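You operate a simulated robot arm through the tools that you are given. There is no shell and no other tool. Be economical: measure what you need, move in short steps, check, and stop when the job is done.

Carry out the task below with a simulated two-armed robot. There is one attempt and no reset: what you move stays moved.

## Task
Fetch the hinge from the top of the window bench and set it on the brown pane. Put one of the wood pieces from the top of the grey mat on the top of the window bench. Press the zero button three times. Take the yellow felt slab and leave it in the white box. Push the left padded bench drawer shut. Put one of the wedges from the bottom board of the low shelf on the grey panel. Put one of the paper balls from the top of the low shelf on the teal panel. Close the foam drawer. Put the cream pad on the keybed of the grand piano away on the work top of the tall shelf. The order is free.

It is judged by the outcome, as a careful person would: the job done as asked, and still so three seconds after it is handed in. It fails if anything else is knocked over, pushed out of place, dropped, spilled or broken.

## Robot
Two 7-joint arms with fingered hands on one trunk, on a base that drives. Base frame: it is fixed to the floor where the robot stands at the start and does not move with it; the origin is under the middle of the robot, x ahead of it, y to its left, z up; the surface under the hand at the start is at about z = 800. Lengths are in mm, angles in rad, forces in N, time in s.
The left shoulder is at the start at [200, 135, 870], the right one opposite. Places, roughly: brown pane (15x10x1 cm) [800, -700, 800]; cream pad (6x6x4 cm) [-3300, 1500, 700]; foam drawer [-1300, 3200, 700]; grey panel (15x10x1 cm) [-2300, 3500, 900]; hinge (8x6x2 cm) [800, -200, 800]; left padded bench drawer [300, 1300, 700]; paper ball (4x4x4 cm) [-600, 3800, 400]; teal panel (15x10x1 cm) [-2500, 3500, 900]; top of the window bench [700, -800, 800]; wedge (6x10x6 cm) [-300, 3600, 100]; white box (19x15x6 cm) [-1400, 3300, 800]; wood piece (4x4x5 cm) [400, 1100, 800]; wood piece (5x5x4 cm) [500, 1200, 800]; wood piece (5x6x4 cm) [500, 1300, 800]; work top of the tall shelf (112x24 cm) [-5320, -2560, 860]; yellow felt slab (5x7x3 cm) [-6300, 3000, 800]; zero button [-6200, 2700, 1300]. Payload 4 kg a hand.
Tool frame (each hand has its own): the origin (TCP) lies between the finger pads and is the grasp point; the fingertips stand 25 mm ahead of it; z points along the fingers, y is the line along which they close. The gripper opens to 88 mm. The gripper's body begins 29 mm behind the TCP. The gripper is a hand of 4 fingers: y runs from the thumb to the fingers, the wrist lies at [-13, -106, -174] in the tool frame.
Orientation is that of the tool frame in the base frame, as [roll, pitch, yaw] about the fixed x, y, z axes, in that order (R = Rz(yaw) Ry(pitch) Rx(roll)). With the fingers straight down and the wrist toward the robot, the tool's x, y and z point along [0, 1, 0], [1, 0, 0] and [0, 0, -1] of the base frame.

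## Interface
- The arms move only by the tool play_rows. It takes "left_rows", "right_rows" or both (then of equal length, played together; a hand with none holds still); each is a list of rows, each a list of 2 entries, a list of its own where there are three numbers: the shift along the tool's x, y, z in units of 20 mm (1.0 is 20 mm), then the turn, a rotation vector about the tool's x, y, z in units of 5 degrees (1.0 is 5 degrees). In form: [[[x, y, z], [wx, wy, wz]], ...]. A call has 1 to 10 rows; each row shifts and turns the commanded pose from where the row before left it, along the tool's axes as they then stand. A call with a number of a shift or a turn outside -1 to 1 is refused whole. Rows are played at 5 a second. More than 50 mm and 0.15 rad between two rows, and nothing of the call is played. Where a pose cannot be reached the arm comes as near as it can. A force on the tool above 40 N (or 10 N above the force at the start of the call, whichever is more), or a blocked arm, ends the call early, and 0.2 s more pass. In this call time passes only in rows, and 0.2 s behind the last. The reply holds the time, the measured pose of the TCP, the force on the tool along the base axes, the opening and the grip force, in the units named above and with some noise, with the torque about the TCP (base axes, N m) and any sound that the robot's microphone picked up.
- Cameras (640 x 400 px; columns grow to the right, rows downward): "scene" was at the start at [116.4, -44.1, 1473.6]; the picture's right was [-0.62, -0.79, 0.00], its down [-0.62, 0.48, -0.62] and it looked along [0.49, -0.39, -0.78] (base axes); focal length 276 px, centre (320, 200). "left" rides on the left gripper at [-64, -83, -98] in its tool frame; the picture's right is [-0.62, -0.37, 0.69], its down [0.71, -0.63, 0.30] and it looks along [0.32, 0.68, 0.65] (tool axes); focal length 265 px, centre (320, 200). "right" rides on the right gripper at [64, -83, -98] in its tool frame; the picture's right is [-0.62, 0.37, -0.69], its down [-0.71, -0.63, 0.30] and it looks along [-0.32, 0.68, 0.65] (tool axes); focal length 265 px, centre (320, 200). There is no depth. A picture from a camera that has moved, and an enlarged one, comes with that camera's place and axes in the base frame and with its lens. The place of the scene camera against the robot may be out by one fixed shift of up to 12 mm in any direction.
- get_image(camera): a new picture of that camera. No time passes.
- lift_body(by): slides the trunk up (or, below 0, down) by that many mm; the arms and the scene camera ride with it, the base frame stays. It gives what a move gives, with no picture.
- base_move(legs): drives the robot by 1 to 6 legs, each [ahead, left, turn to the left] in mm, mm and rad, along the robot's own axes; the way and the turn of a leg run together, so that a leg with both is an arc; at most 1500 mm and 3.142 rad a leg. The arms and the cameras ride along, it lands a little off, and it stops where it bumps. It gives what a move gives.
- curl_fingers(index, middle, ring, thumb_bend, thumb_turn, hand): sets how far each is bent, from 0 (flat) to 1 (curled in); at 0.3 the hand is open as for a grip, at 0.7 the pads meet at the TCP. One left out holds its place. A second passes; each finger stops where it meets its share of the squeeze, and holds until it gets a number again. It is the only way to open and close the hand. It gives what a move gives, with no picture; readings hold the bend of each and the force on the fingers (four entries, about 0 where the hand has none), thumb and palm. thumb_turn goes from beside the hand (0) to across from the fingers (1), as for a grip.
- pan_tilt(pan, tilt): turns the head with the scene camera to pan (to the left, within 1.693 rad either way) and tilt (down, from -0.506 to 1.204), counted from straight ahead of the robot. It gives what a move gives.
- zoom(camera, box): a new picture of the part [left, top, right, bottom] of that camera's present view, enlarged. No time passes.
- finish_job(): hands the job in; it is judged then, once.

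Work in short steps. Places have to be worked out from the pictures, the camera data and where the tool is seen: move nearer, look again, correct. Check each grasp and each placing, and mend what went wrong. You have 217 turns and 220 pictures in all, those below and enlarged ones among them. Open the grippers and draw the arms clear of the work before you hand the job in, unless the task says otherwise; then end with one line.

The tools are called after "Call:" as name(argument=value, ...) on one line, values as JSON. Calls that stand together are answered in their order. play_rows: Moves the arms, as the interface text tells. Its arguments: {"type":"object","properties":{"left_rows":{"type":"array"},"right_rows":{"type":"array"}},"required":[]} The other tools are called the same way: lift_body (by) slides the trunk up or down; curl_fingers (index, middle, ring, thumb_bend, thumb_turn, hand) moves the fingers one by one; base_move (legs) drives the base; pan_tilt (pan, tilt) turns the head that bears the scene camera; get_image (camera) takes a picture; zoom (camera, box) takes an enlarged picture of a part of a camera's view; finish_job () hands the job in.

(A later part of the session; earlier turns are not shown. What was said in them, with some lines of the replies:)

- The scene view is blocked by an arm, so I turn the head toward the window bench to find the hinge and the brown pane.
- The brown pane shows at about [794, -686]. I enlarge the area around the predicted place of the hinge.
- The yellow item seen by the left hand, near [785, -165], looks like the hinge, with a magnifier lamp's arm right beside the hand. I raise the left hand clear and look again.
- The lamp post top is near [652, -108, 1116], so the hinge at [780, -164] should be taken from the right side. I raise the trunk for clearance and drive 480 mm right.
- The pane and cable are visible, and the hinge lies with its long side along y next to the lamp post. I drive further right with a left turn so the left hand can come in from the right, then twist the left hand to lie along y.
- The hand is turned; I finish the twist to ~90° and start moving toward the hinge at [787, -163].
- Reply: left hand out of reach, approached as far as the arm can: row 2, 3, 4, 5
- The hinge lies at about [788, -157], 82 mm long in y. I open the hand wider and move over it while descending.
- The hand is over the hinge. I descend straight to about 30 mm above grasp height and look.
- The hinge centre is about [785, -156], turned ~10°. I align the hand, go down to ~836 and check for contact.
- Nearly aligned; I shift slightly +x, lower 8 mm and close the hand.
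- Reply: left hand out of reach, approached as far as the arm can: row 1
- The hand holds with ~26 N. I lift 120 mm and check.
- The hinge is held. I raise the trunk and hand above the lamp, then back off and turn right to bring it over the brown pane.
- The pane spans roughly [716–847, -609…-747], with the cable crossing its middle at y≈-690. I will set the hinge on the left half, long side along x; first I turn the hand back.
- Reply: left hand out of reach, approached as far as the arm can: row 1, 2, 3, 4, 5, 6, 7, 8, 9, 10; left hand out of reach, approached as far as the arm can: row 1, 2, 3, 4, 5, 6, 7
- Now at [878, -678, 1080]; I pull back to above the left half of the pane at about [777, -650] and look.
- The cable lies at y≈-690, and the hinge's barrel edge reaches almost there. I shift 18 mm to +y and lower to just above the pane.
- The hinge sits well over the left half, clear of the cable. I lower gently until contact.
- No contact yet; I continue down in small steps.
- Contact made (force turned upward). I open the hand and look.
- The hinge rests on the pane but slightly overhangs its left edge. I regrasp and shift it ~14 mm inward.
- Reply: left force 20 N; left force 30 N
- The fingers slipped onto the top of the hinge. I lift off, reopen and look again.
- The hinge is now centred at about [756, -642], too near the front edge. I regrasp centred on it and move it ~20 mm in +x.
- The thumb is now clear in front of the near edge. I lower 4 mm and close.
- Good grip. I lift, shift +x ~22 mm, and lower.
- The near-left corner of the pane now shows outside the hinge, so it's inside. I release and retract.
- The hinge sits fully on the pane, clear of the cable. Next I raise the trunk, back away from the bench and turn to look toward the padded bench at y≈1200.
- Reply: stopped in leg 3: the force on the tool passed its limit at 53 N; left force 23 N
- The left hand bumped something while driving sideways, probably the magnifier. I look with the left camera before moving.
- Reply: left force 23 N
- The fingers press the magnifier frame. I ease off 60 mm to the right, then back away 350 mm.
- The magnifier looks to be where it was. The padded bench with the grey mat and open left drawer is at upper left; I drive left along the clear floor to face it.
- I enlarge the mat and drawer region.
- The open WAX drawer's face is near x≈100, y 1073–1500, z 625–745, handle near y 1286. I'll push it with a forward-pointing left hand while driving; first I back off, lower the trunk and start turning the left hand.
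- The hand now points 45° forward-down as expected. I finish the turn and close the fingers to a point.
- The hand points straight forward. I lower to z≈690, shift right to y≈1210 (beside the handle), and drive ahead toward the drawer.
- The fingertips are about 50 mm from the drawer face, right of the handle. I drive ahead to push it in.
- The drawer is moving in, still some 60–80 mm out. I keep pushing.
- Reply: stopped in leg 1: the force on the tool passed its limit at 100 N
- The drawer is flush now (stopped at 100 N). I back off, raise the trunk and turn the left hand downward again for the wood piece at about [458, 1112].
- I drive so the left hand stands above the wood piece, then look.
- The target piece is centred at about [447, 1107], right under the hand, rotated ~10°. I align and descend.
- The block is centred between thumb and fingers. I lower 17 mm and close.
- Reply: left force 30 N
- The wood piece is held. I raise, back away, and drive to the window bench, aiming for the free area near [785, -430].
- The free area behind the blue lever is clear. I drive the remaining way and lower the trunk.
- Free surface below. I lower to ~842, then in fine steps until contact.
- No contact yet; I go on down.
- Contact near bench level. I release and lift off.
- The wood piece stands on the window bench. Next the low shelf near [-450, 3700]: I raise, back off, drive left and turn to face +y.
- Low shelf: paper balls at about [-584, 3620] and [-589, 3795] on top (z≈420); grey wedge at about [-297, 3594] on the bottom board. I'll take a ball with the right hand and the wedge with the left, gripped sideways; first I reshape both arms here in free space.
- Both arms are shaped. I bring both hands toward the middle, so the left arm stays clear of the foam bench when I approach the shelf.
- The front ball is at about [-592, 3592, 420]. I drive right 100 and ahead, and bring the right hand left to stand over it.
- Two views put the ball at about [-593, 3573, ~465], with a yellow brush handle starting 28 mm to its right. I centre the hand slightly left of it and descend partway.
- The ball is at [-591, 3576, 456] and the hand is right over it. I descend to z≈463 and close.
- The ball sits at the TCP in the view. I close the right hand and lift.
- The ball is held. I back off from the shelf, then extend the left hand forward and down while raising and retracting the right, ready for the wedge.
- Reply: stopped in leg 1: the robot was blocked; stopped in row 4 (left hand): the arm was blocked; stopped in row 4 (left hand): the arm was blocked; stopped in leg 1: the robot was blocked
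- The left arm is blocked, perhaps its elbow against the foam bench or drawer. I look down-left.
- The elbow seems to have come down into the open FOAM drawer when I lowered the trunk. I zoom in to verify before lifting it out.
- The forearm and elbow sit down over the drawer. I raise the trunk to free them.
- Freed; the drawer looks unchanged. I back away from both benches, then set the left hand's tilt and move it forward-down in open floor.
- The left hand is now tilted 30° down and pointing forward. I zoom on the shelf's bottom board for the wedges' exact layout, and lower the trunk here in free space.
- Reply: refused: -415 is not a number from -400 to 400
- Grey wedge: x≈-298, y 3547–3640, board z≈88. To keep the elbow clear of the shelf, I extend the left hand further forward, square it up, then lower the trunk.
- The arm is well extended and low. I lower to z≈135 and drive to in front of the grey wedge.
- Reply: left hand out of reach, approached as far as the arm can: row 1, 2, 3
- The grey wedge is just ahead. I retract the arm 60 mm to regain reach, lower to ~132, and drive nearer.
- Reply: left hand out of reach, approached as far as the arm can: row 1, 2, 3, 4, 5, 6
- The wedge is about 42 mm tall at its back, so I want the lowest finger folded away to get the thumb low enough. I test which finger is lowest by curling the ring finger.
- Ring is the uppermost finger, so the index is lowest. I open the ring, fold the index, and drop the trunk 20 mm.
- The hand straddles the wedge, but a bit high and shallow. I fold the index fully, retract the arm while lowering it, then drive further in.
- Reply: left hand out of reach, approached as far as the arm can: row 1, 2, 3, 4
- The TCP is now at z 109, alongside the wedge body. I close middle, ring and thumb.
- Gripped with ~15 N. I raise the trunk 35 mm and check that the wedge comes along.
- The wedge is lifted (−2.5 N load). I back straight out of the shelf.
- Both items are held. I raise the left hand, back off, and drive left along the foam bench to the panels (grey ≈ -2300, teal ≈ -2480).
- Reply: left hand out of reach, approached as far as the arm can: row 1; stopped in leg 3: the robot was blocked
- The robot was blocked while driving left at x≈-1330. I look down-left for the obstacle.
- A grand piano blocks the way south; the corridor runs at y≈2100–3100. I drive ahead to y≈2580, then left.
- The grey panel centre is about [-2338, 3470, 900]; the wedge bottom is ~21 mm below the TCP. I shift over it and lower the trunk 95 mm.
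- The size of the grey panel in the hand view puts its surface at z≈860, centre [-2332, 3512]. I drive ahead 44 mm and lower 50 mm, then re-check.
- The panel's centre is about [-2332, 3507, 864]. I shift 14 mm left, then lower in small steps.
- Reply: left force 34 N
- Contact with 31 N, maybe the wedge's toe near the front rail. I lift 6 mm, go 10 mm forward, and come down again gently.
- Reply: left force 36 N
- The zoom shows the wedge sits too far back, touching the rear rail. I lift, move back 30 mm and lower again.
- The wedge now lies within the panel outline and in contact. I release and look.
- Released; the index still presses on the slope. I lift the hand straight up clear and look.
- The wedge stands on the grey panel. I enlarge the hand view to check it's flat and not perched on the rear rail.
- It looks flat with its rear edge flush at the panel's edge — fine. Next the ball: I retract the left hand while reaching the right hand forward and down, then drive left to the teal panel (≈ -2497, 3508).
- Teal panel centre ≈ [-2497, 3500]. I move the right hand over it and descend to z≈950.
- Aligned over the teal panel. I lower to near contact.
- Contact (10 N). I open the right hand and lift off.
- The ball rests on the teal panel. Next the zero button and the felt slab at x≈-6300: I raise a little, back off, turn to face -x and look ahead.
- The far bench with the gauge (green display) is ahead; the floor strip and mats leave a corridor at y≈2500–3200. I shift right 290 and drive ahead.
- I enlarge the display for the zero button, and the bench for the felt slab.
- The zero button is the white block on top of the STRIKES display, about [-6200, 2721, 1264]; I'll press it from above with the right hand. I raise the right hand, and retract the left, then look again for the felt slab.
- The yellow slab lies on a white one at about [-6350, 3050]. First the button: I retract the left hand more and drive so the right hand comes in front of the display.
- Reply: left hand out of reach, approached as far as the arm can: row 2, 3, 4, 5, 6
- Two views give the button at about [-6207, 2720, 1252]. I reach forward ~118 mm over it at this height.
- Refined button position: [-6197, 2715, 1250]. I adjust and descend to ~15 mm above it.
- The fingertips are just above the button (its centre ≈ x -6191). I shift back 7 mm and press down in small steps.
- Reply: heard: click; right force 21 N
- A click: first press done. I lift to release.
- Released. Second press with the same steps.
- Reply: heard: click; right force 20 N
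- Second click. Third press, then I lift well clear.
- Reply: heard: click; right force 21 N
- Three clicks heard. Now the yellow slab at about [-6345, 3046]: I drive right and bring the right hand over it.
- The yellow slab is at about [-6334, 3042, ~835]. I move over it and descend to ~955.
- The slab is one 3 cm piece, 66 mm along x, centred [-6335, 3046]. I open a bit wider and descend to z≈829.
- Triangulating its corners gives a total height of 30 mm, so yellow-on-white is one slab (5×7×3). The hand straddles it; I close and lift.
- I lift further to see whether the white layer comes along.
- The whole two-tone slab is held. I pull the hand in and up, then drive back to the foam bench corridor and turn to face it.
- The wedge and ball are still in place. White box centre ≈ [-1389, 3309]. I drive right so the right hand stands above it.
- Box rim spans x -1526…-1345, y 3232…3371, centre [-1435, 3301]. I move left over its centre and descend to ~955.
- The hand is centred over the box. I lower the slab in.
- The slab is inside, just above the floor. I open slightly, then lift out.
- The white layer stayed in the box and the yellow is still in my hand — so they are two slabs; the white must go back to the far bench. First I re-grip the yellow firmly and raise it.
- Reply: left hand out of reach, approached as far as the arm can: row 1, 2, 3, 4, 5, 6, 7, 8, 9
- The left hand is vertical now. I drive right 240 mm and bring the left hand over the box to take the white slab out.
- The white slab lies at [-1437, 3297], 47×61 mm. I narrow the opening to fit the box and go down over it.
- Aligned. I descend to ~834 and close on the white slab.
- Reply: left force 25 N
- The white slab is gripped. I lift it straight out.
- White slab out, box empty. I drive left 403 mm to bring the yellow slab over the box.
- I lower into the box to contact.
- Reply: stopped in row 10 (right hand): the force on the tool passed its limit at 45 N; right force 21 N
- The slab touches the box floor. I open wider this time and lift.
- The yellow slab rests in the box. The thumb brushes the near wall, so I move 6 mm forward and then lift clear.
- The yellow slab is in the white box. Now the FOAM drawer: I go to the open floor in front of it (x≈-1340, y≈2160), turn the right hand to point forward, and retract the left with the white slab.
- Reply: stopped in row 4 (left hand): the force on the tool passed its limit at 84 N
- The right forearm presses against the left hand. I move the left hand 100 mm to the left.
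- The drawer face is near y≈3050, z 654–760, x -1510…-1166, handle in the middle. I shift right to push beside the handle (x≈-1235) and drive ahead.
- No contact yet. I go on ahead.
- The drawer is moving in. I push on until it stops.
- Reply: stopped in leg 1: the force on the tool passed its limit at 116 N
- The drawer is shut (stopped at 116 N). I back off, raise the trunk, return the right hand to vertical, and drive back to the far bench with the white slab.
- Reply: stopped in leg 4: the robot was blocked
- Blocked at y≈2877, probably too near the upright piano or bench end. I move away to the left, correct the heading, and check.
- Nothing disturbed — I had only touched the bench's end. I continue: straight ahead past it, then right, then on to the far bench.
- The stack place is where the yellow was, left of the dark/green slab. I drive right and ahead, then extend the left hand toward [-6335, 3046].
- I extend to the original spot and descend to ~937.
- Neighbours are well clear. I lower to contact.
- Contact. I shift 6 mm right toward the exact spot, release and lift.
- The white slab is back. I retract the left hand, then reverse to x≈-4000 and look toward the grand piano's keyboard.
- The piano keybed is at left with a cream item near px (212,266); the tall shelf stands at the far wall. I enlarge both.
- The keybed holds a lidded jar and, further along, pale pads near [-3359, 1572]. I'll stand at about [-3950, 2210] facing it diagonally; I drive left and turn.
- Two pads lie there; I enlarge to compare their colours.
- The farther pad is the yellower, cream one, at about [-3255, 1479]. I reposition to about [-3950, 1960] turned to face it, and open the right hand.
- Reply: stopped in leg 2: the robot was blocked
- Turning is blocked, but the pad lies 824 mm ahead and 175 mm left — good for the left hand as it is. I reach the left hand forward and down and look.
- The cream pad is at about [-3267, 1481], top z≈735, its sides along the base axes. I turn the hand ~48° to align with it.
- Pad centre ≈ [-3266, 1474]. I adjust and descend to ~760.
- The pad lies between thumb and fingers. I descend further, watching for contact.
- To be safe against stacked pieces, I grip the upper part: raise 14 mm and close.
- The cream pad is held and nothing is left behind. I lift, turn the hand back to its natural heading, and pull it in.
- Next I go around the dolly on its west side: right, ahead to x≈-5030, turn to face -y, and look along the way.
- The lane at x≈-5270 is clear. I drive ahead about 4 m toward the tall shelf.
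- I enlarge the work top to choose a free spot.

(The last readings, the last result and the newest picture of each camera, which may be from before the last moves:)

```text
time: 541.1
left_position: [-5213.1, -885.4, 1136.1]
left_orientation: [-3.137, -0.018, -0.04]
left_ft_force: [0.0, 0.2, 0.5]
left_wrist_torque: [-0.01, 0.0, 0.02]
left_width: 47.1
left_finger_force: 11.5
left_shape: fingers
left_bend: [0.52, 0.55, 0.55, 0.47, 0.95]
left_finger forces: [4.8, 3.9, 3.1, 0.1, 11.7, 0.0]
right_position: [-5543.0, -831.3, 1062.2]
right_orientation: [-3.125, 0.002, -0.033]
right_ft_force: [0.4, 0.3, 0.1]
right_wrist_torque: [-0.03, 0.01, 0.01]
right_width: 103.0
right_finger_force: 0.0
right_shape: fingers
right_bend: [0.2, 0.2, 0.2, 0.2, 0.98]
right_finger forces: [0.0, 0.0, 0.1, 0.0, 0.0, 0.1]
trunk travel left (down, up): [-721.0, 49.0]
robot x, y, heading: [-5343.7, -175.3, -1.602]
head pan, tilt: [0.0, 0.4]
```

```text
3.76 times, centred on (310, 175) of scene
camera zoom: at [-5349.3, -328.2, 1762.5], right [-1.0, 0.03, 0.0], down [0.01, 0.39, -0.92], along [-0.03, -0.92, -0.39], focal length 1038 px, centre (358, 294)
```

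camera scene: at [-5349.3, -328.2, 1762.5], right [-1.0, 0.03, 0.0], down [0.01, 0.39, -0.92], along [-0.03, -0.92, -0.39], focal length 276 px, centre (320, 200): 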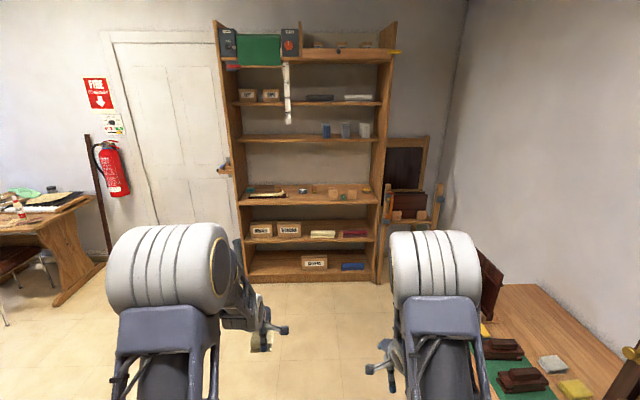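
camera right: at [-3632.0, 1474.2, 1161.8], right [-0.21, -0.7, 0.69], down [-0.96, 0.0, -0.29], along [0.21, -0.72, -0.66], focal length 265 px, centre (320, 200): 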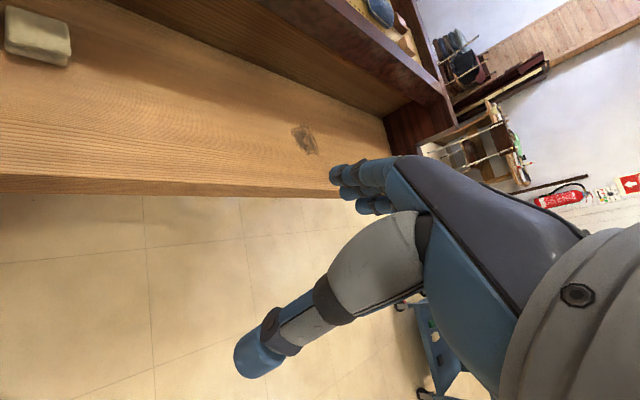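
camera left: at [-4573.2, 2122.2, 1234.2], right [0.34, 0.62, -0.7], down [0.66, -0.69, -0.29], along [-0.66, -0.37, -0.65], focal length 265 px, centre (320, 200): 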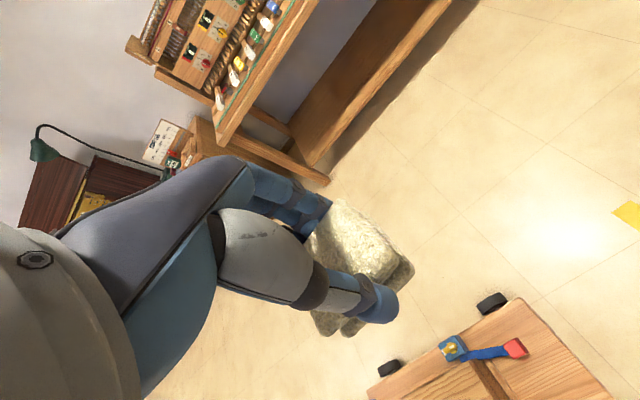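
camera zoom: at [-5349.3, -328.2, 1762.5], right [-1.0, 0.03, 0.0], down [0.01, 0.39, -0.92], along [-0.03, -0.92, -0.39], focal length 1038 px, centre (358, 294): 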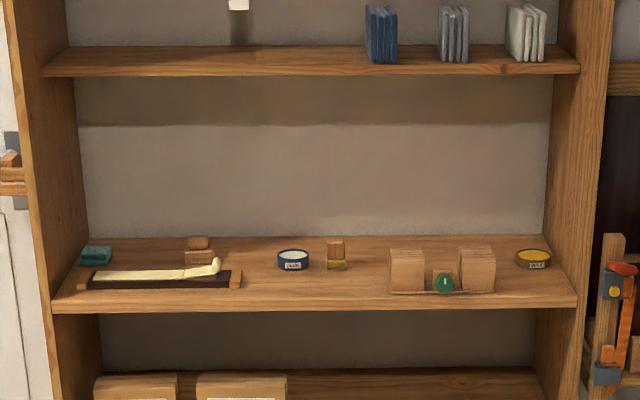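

Free front area in front of the blue tin at about x≈-5220. I square up and drive to just before the shelf, lowering the left hand to ~975.

Call:
base_move(legs=[[0, -30, 0.032], [1280, 0, 0]])

Call:
play_rows(left_rows=[[[0, 0, 1], [0, 0, 0]], [[0, 0, 1], [0, 0, 0]], [[0, 0, 1], [0, 0, 0]], [[0, 0, 1], [0, 0, 0]], [[0, 0, 1], [0, 0, 0]], [[0, 0, 1], [0, 0, 0]], [[0, 0, 1], [0, 0, 0]], [[0, 0, 1], [0, 0, 0]]], right_rows=[[[0, -1, 0], [0, 0, 0]], [[0, -1, 0], [0, 0, 0]], [[0, -1, 0], [0, 0, 0]], [[0, -1, 0], [0, 0, 0]], [[0, -1, 0], [0, 0, 0]], [[0, -1, 0], [0, 0, 0]], [[0, -1, 0], [0, 0, 0]], [[0, -1, 0], [0, 0, 0]]])

Call:
get_image(camera="left")

Call:
get_image(camera="scene")

```text
time: 547.8
left_position: [-5229.6, -2127.7, 1135.9]
left_orientation: [-3.136, -0.016, -0.013]
left_ft_force: [-0.5, 0.3, -0.1]
left_wrist_torque: [0.01, -0.03, -0.03]
left_width: 47.2
left_finger_force: 11.4
left_shape: fingers
left_bend: [0.52, 0.55, 0.55, 0.47, 0.95]
left_finger forces: [4.9, 3.9, 2.9, 0.0, 11.8, 0.0]
right_position: [-5561.6, -2084.6, 1062.8]
right_orientation: [-3.127, 0.005, -0.005]
right_ft_force: [-1.0, -0.8, -0.2]
right_wrist_torque: [-0.03, -0.02, 0.0]
right_width: 103.2
right_finger_force: 0.2
right_shape: fingers
right_bend: [0.2, 0.2, 0.2, 0.2, 0.98]
right_finger forces: [0.0, 0.0, 0.1, 0.0, 0.1, 0.0]
trunk travel left (down, up): [-721.0, 49.0]
robot x, y, heading: [-5373.2, -1426.8, -1.582]
head pan, tilt: [0.0, 0.4]
```

```text
time: 549.6
left_position: [-5228.1, -2129.0, 974.7]
left_orientation: [-3.138, -0.016, -0.014]
left_ft_force: [-0.2, -0.8, -0.2]
left_wrist_torque: [-0.05, 0.0, 0.0]
left_width: 47.1
left_finger_force: 11.9
left_shape: fingers
left_bend: [0.52, 0.55, 0.55, 0.47, 0.95]
left_finger forces: [4.9, 3.8, 3.1, 0.1, 11.6, 0.0]
right_position: [-5569.8, -1985.6, 1062.5]
right_orientation: [-3.123, 0.001, -0.006]
right_ft_force: [0.3, -0.1, 0.5]
right_wrist_torque: [-0.03, 0.01, -0.01]
right_width: 103.5
right_finger_force: 0.0
right_shape: fingers
right_bend: [0.2, 0.2, 0.2, 0.2, 0.98]
right_finger forces: [0.1, 0.0, 0.0, 0.0, 0.0, 0.0]
right hand out of reach, approached as far as the arm can: row 5, 6, 7, 8
trunk travel left (down, up): [-721.0, 49.0]
robot x, y, heading: [-5378.1, -1420.7, -1.578]
head pan, tilt: [0.0, 0.4]
```

```text
52 pictures are left
camera left: at [-5293.7, -2044.2, 1073.5], right [-0.6, 0.38, -0.7], down [0.73, 0.62, -0.29], along [0.33, -0.68, -0.65], focal length 265 px, centre (320, 200)
```

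left: 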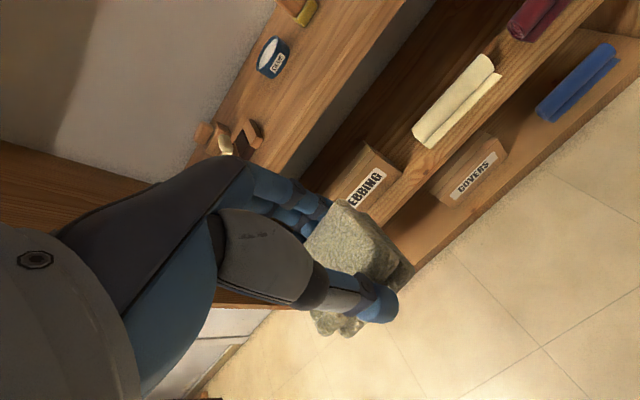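

```text
51 pictures are left
camera scene: at [-5380.7, -1574.6, 1762.6], right [-1.0, 0.01, 0.0], down [0.0, 0.39, -0.92], along [-0.01, -0.92, -0.39], focal length 276 px, centre (320, 200)
```

scene: 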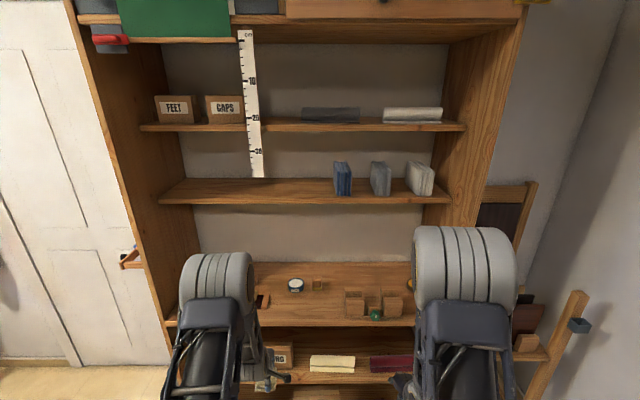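

The arm's elbow would hit the upper board if I drive in like this. I extend the left hand forward and up here in front of the shelf, then lower the trunk so the elbow comes lower.

Call:
play_rows(left_rows=[[[0.1, 0.7, -1], [0, 0, 0]], [[0.1, 0.7, -1], [0, 0, 0]], [[0.1, 0.7, -1], [0, 0, 0]], [[0.1, 0.7, -1], [0, 0, 0]], [[0.1, 0.7, -1], [0, 0, 0]], [[0.1, 0.7, -1], [0, 0, 0]], [[0.1, 0.7, -1], [0, 0, 0]], [[0.1, 0.7, -1], [0, 0, 0]], [[0.1, 0.7, -1], [0, 0, 0]], [[0.1, 0.7, -1], [0, 0, 0]]])

Call:
lift_body(by=-220)

Call:
get_image(camera="scene")

Call:
get_image(camera="left")

```text
time: 551.8
left_position: [-5214.5, -2270.3, 1174.9]
left_orientation: [-3.135, -0.018, -0.012]
left_ft_force: [-0.8, 0.5, -0.4]
left_wrist_torque: [0.01, 0.05, 0.03]
left_width: 47.1
left_finger_force: 11.7
left_shape: fingers
left_bend: [0.52, 0.55, 0.56, 0.47, 0.95]
left_finger forces: [4.8, 3.8, 2.9, 0.1, 11.6, 0.0]
right_position: [-5569.5, -1985.6, 1062.1]
right_orientation: [-3.123, 0.003, -0.004]
right_ft_force: [-0.6, 1.0, 1.1]
right_wrist_torque: [0.02, 0.01, -0.03]
right_width: 103.4
right_finger_force: 0.1
right_shape: fingers
right_bend: [0.2, 0.2, 0.2, 0.2, 0.98]
right_finger forces: [0.0, 0.0, 0.1, 0.0, 0.1, 0.1]
trunk travel left (down, up): [-721.0, 49.0]
robot x, y, heading: [-5376.5, -1422.5, -1.577]
head pan, tilt: [0.0, 0.4]
```

```text
time: 554.1
left_position: [-5214.2, -2270.0, 953.1]
left_orientation: [-3.138, -0.018, -0.016]
left_ft_force: [0.3, -0.3, 1.1]
left_wrist_torque: [0.0, 0.02, 0.0]
left_width: 47.0
left_finger_force: 11.3
left_shape: fingers
left_bend: [0.52, 0.55, 0.56, 0.47, 0.95]
left_finger forces: [5.0, 3.9, 2.9, 0.1, 11.6, 0.0]
right_position: [-5568.2, -1985.4, 842.1]
right_orientation: [-3.123, 0.001, -0.005]
right_ft_force: [0.1, -0.6, 0.2]
right_wrist_torque: [-0.04, 0.01, -0.01]
right_width: 103.7
right_finger_force: 0.0
right_shape: fingers
right_bend: [0.2, 0.2, 0.2, 0.2, 0.98]
right_finger forces: [0.0, 0.1, 0.0, 0.0, 0.0, 0.0]
trunk travel left (down, up): [-501.0, 269.0]
robot x, y, heading: [-5373.7, -1423.9, -1.579]
head pan, tilt: [0.0, 0.4]
```

```text
50 pictures are left
camera scene: at [-5380.6, -1574.8, 1542.6], right [-1.0, 0.01, 0.0], down [0.0, 0.39, -0.92], along [-0.01, -0.92, -0.39], focal length 276 px, centre (320, 200)
```

scene: 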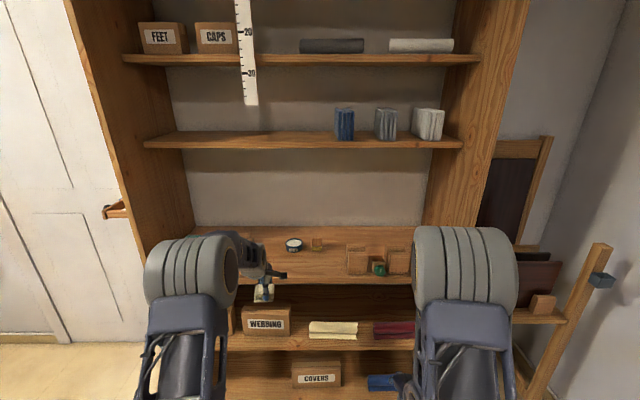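

```text
49 pictures are left
camera left: at [-5278.9, -2185.2, 1052.4], right [-0.6, 0.38, -0.7], down [0.73, 0.62, -0.29], along [0.33, -0.68, -0.65], focal length 265 px, centre (320, 200)
```

left: 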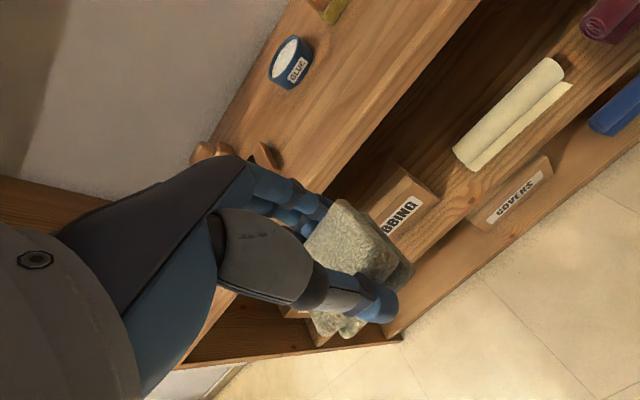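

The elbow now stays below the upper board. I drive ahead 250 mm to bring the pad over the free spot.

Call:
base_move(legs=[[245, 0, 0.008]])

Call:
get_image(camera="left")

Call:
get_image(camera="scene")

```text
time: 555.9
left_position: [-5207.6, -2514.9, 954.6]
left_orientation: [-3.135, -0.017, -0.007]
left_ft_force: [-0.6, -0.4, -1.0]
left_wrist_torque: [-0.01, -0.03, 0.0]
left_width: 47.1
left_finger_force: 11.7
left_shape: fingers
left_bend: [0.52, 0.55, 0.56, 0.47, 0.95]
left_finger forces: [4.9, 3.8, 2.9, 0.0, 11.6, 0.1]
right_position: [-5563.7, -2233.6, 843.2]
right_orientation: [-3.124, 0.002, 0.002]
right_ft_force: [0.4, -0.6, -0.2]
right_wrist_torque: [0.02, -0.01, 0.03]
right_width: 103.0
right_finger_force: 0.1
right_shape: fingers
right_bend: [0.2, 0.2, 0.2, 0.2, 0.98]
right_finger forces: [0.1, 0.1, 0.1, 0.1, 0.0, 0.0]
trunk travel left (down, up): [-501.0, 269.0]
robot x, y, heading: [-5379.2, -1669.4, -1.565]
head pan, tilt: [0.0, 0.4]
```

```text
48 pictures are left
camera left: at [-5273.3, -2431.4, 1052.3], right [-0.61, 0.38, -0.7], down [0.72, 0.63, -0.29], along [0.33, -0.68, -0.65], focal length 265 px, centre (320, 200)
```

left: 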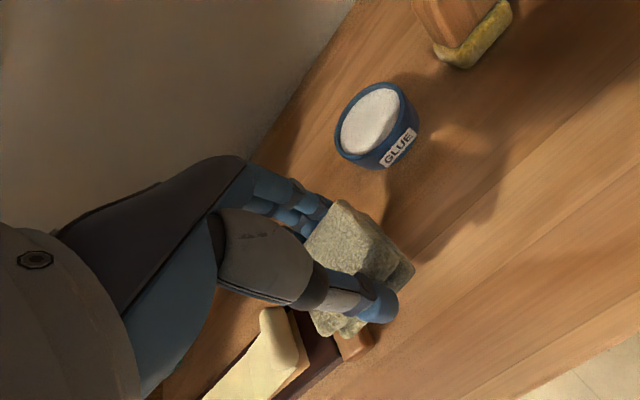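

```text
47 pictures are left
camera scene: at [-5380.0, -1821.8, 1542.5], right [-1.0, 0.0, 0.0], down [0.0, 0.39, -0.92], along [0.0, -0.92, -0.39], focal length 276 px, centre (320, 200)
```

scene: 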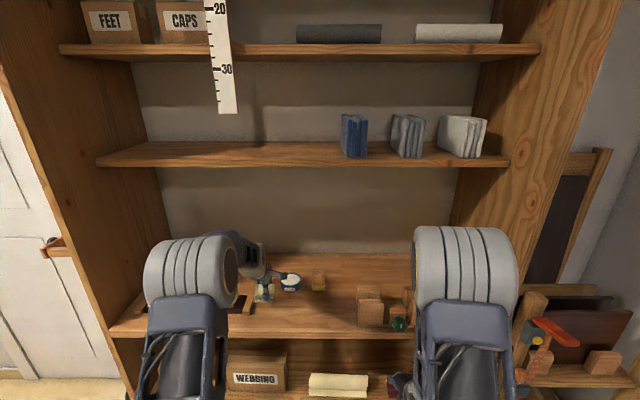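

A tool block ends near x≈-5168 and the glue tin starts at y≈-2579. I shift 26 mm to the right and 20 mm back, then lower.

Call:
play_rows(left_rows=[[[-0.65, -0.5, 0], [0, 0, 0]], [[-0.65, -0.5, 0], [0, 0, 0]], [[0, 0, 0.8], [0, 0, 0]], [[0, 0, 0.7], [0, 0, 0]], [[0, 0, 0.3], [0, 0, 0]]])

Call:
get_image(camera="left")

```text
time: 557.1
left_position: [-5231.6, -2494.0, 918.7]
left_orientation: [-3.135, -0.018, -0.003]
left_ft_force: [0.0, -0.1, -0.2]
left_wrist_torque: [0.03, 0.0, 0.0]
left_width: 46.9
left_finger_force: 12.0
left_shape: fingers
left_bend: [0.52, 0.55, 0.56, 0.47, 0.95]
left_finger forces: [4.9, 3.8, 2.9, 0.1, 11.5, 0.0]
right_position: [-5565.6, -2233.3, 843.6]
right_orientation: [-3.124, 0.003, 0.001]
right_ft_force: [0.2, -0.8, 0.3]
right_wrist_torque: [-0.01, -0.04, 0.02]
right_width: 103.1
right_finger_force: 0.0
right_shape: fingers
right_bend: [0.2, 0.2, 0.2, 0.2, 0.98]
right_finger forces: [0.1, 0.1, 0.0, 0.1, 0.0, 0.0]
trunk travel left (down, up): [-501.0, 269.0]
robot x, y, heading: [-5376.8, -1672.6, -1.569]
head pan, tilt: [0.0, 0.4]
```

```text
46 pictures are left
camera left: at [-5297.1, -2410.2, 1015.9], right [-0.61, 0.38, -0.7], down [0.72, 0.63, -0.29], along [0.33, -0.68, -0.65], focal length 265 px, centre (320, 200)
```

left: 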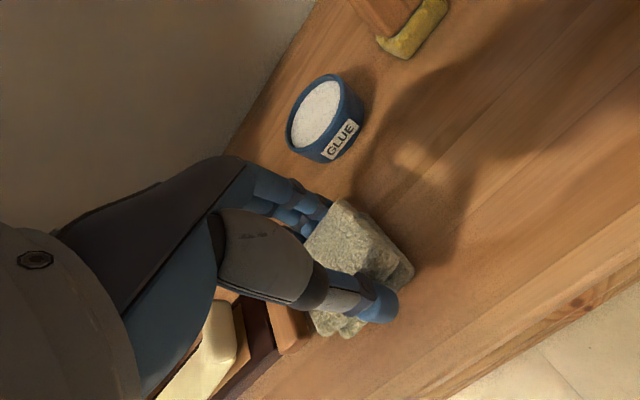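

Clear on both sides. I lower until contact.

Call:
play_rows(left_rows=[[[0, 0, 0.2], [0, 0, 0]], [[0, 0, 0.2], [0, 0, 0]], [[0, 0, 0.2], [0, 0, 0]], [[0, 0, 0.2], [0, 0, 0]]])

```text
time: 558.1
left_position: [-5232.1, -2495.3, 903.6]
left_orientation: [-3.139, -0.019, -0.006]
left_ft_force: [1.0, 0.9, 8.6]
left_wrist_torque: [-0.13, -0.05, -0.02]
left_width: 46.7
left_finger_force: 12.6
left_shape: fingers
left_bend: [0.52, 0.55, 0.56, 0.47, 0.95]
left_finger forces: [5.2, 4.1, 3.0, 0.1, 13.4, 0.0]
right_position: [-5564.6, -2233.3, 843.1]
right_orientation: [-3.125, 0.001, 0.005]
right_ft_force: [-0.1, -0.5, 0.9]
right_wrist_torque: [-0.02, 0.02, 0.0]
right_width: 103.3
right_finger_force: 0.1
right_shape: fingers
right_bend: [0.2, 0.2, 0.2, 0.2, 0.98]
right_finger forces: [0.1, 0.0, 0.0, 0.0, 0.0, 0.0]
trunk travel left (down, up): [-501.0, 269.0]
robot x, y, heading: [-5377.0, -1673.3, -1.57]
head pan, tilt: [0.0, 0.4]
```

Contact (8.6 N). I release and lift.

Call:
curl_fingers(hand="left", index=0.28, middle=0.28, ring=0.28, thumb_bend=0.25)

Call:
play_rows(left_rows=[[[0, 0, -0.5], [0, 0, 0]], [[0, 0, -1], [0, 0, 0]], [[0, 0, -1], [0, 0, 0]], [[0, 0, -1], [0, 0, 0]], [[0, 0, -0.5], [0, 0, 0]]])

Call:
get_image(camera="left")

```text
time: 559.1
left_position: [-5232.2, -2494.2, 901.3]
left_orientation: [-3.136, -0.017, -0.004]
left_ft_force: [0.9, 1.3, -0.1]
left_wrist_torque: [0.0, -0.03, 0.03]
left_width: 90.3
left_finger_force: 0.0
left_shape: fingers
left_bend: [0.28, 0.28, 0.28, 0.25, 0.97]
left_finger forces: [0.1, 0.0, 0.1, 0.0, 0.0, 0.1]
right_position: [-5564.4, -2234.2, 843.0]
right_orientation: [-3.124, 0.002, 0.003]
right_ft_force: [0.9, 0.6, -0.8]
right_wrist_torque: [0.02, 0.03, -0.02]
right_width: 103.4
right_finger_force: 0.0
right_shape: fingers
right_bend: [0.2, 0.2, 0.2, 0.2, 0.98]
right_finger forces: [0.1, 0.2, 0.0, 0.0, 0.0, 0.0]
trunk travel left (down, up): [-501.0, 269.0]
robot x, y, heading: [-5377.8, -1668.7, -1.569]
head pan, tilt: [0.0, 0.4]
```

```text
time: 560.3
left_position: [-5233.7, -2493.4, 981.9]
left_orientation: [-3.137, -0.018, -0.005]
left_ft_force: [-0.2, 0.2, 0.1]
left_wrist_torque: [0.02, -0.01, 0.05]
left_width: 90.5
left_finger_force: 0.2
left_shape: fingers
left_bend: [0.28, 0.28, 0.28, 0.25, 0.97]
left_finger forces: [0.0, 0.1, 0.0, 0.0, 0.1, 0.0]
right_position: [-5564.5, -2234.3, 842.4]
right_orientation: [-3.125, 0.002, 0.005]
right_ft_force: [-0.6, -0.3, 0.4]
right_wrist_torque: [-0.04, -0.03, 0.03]
right_width: 103.2
right_finger_force: 0.0
right_shape: fingers
right_bend: [0.2, 0.2, 0.2, 0.2, 0.98]
right_finger forces: [0.0, 0.0, 0.0, 0.1, 0.1, 0.0]
trunk travel left (down, up): [-501.0, 269.0]
robot x, y, heading: [-5378.3, -1670.8, -1.571]
head pan, tilt: [0.0, 0.4]
```

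```text
45 pictures are left
camera left: at [-5298.9, -2409.8, 1080.1], right [-0.61, 0.38, -0.7], down [0.72, 0.63, -0.29], along [0.33, -0.68, -0.65], focal length 265 px, centre (320, 200)
```

left: 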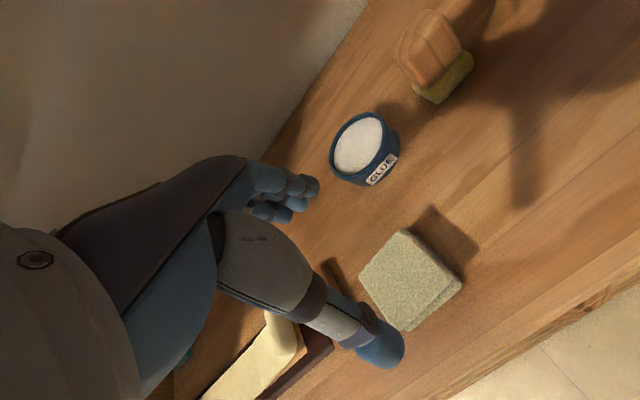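

The pad stands on the work top, clear of its neighbours. I back out of the shelf and take a last look.

Call:
base_move(legs=[[-500, 0, 0]])

Call:
get_image(camera="scene")

```text
time: 563.3
left_position: [-5225.7, -1992.3, 981.2]
left_orientation: [-3.136, -0.017, 0.011]
left_ft_force: [0.8, 0.3, -0.5]
left_wrist_torque: [-0.03, 0.02, -0.02]
left_width: 90.2
left_finger_force: 0.0
left_shape: fingers
left_bend: [0.28, 0.28, 0.28, 0.25, 0.97]
left_finger forces: [0.1, 0.0, 0.0, 0.0, 0.1, 0.0]
right_position: [-5560.1, -1738.2, 842.2]
right_orientation: [-3.123, 0.003, 0.019]
right_ft_force: [-1.1, 0.3, 0.6]
right_wrist_torque: [-0.02, 0.01, 0.0]
right_width: 103.7
right_finger_force: 0.2
right_shape: fingers
right_bend: [0.2, 0.2, 0.2, 0.2, 0.98]
right_finger forces: [0.0, 0.0, 0.1, 0.0, 0.1, 0.0]
trunk travel left (down, up): [-501.0, 269.0]
robot x, y, heading: [-5382.8, -1174.3, -1.553]
head pan, tilt: [0.0, 0.4]
```

```text
44 pictures are left
camera scene: at [-5382.4, -1322.4, 1542.5], right [-1.0, -0.02, 0.0], down [-0.01, 0.39, -0.92], along [0.02, -0.92, -0.39], focal length 276 px, centre (320, 200)
```

scene: 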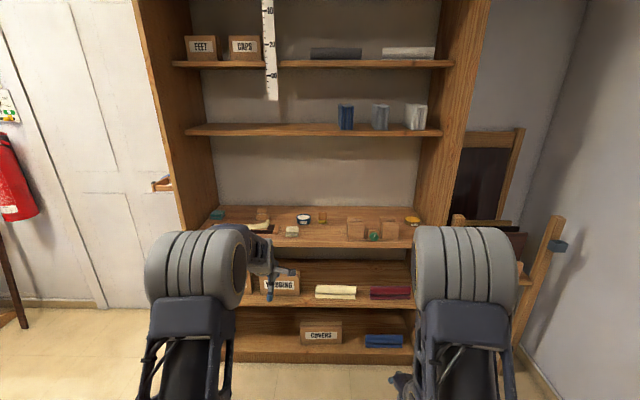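

Everything asked is in place, both hands are open and clear of the work; I hand the job in.

Call:
finish_job()

```text
The job is handed in.
```

I did all nine parts and handed the job in. Along the way I bumped the magnifier lamp with up to 53 N, and my elbow came down into the open foam drawer; neither looked displaced afterwards. I also carried off a white felt slab that was under the yellow one and put it back where it had been.
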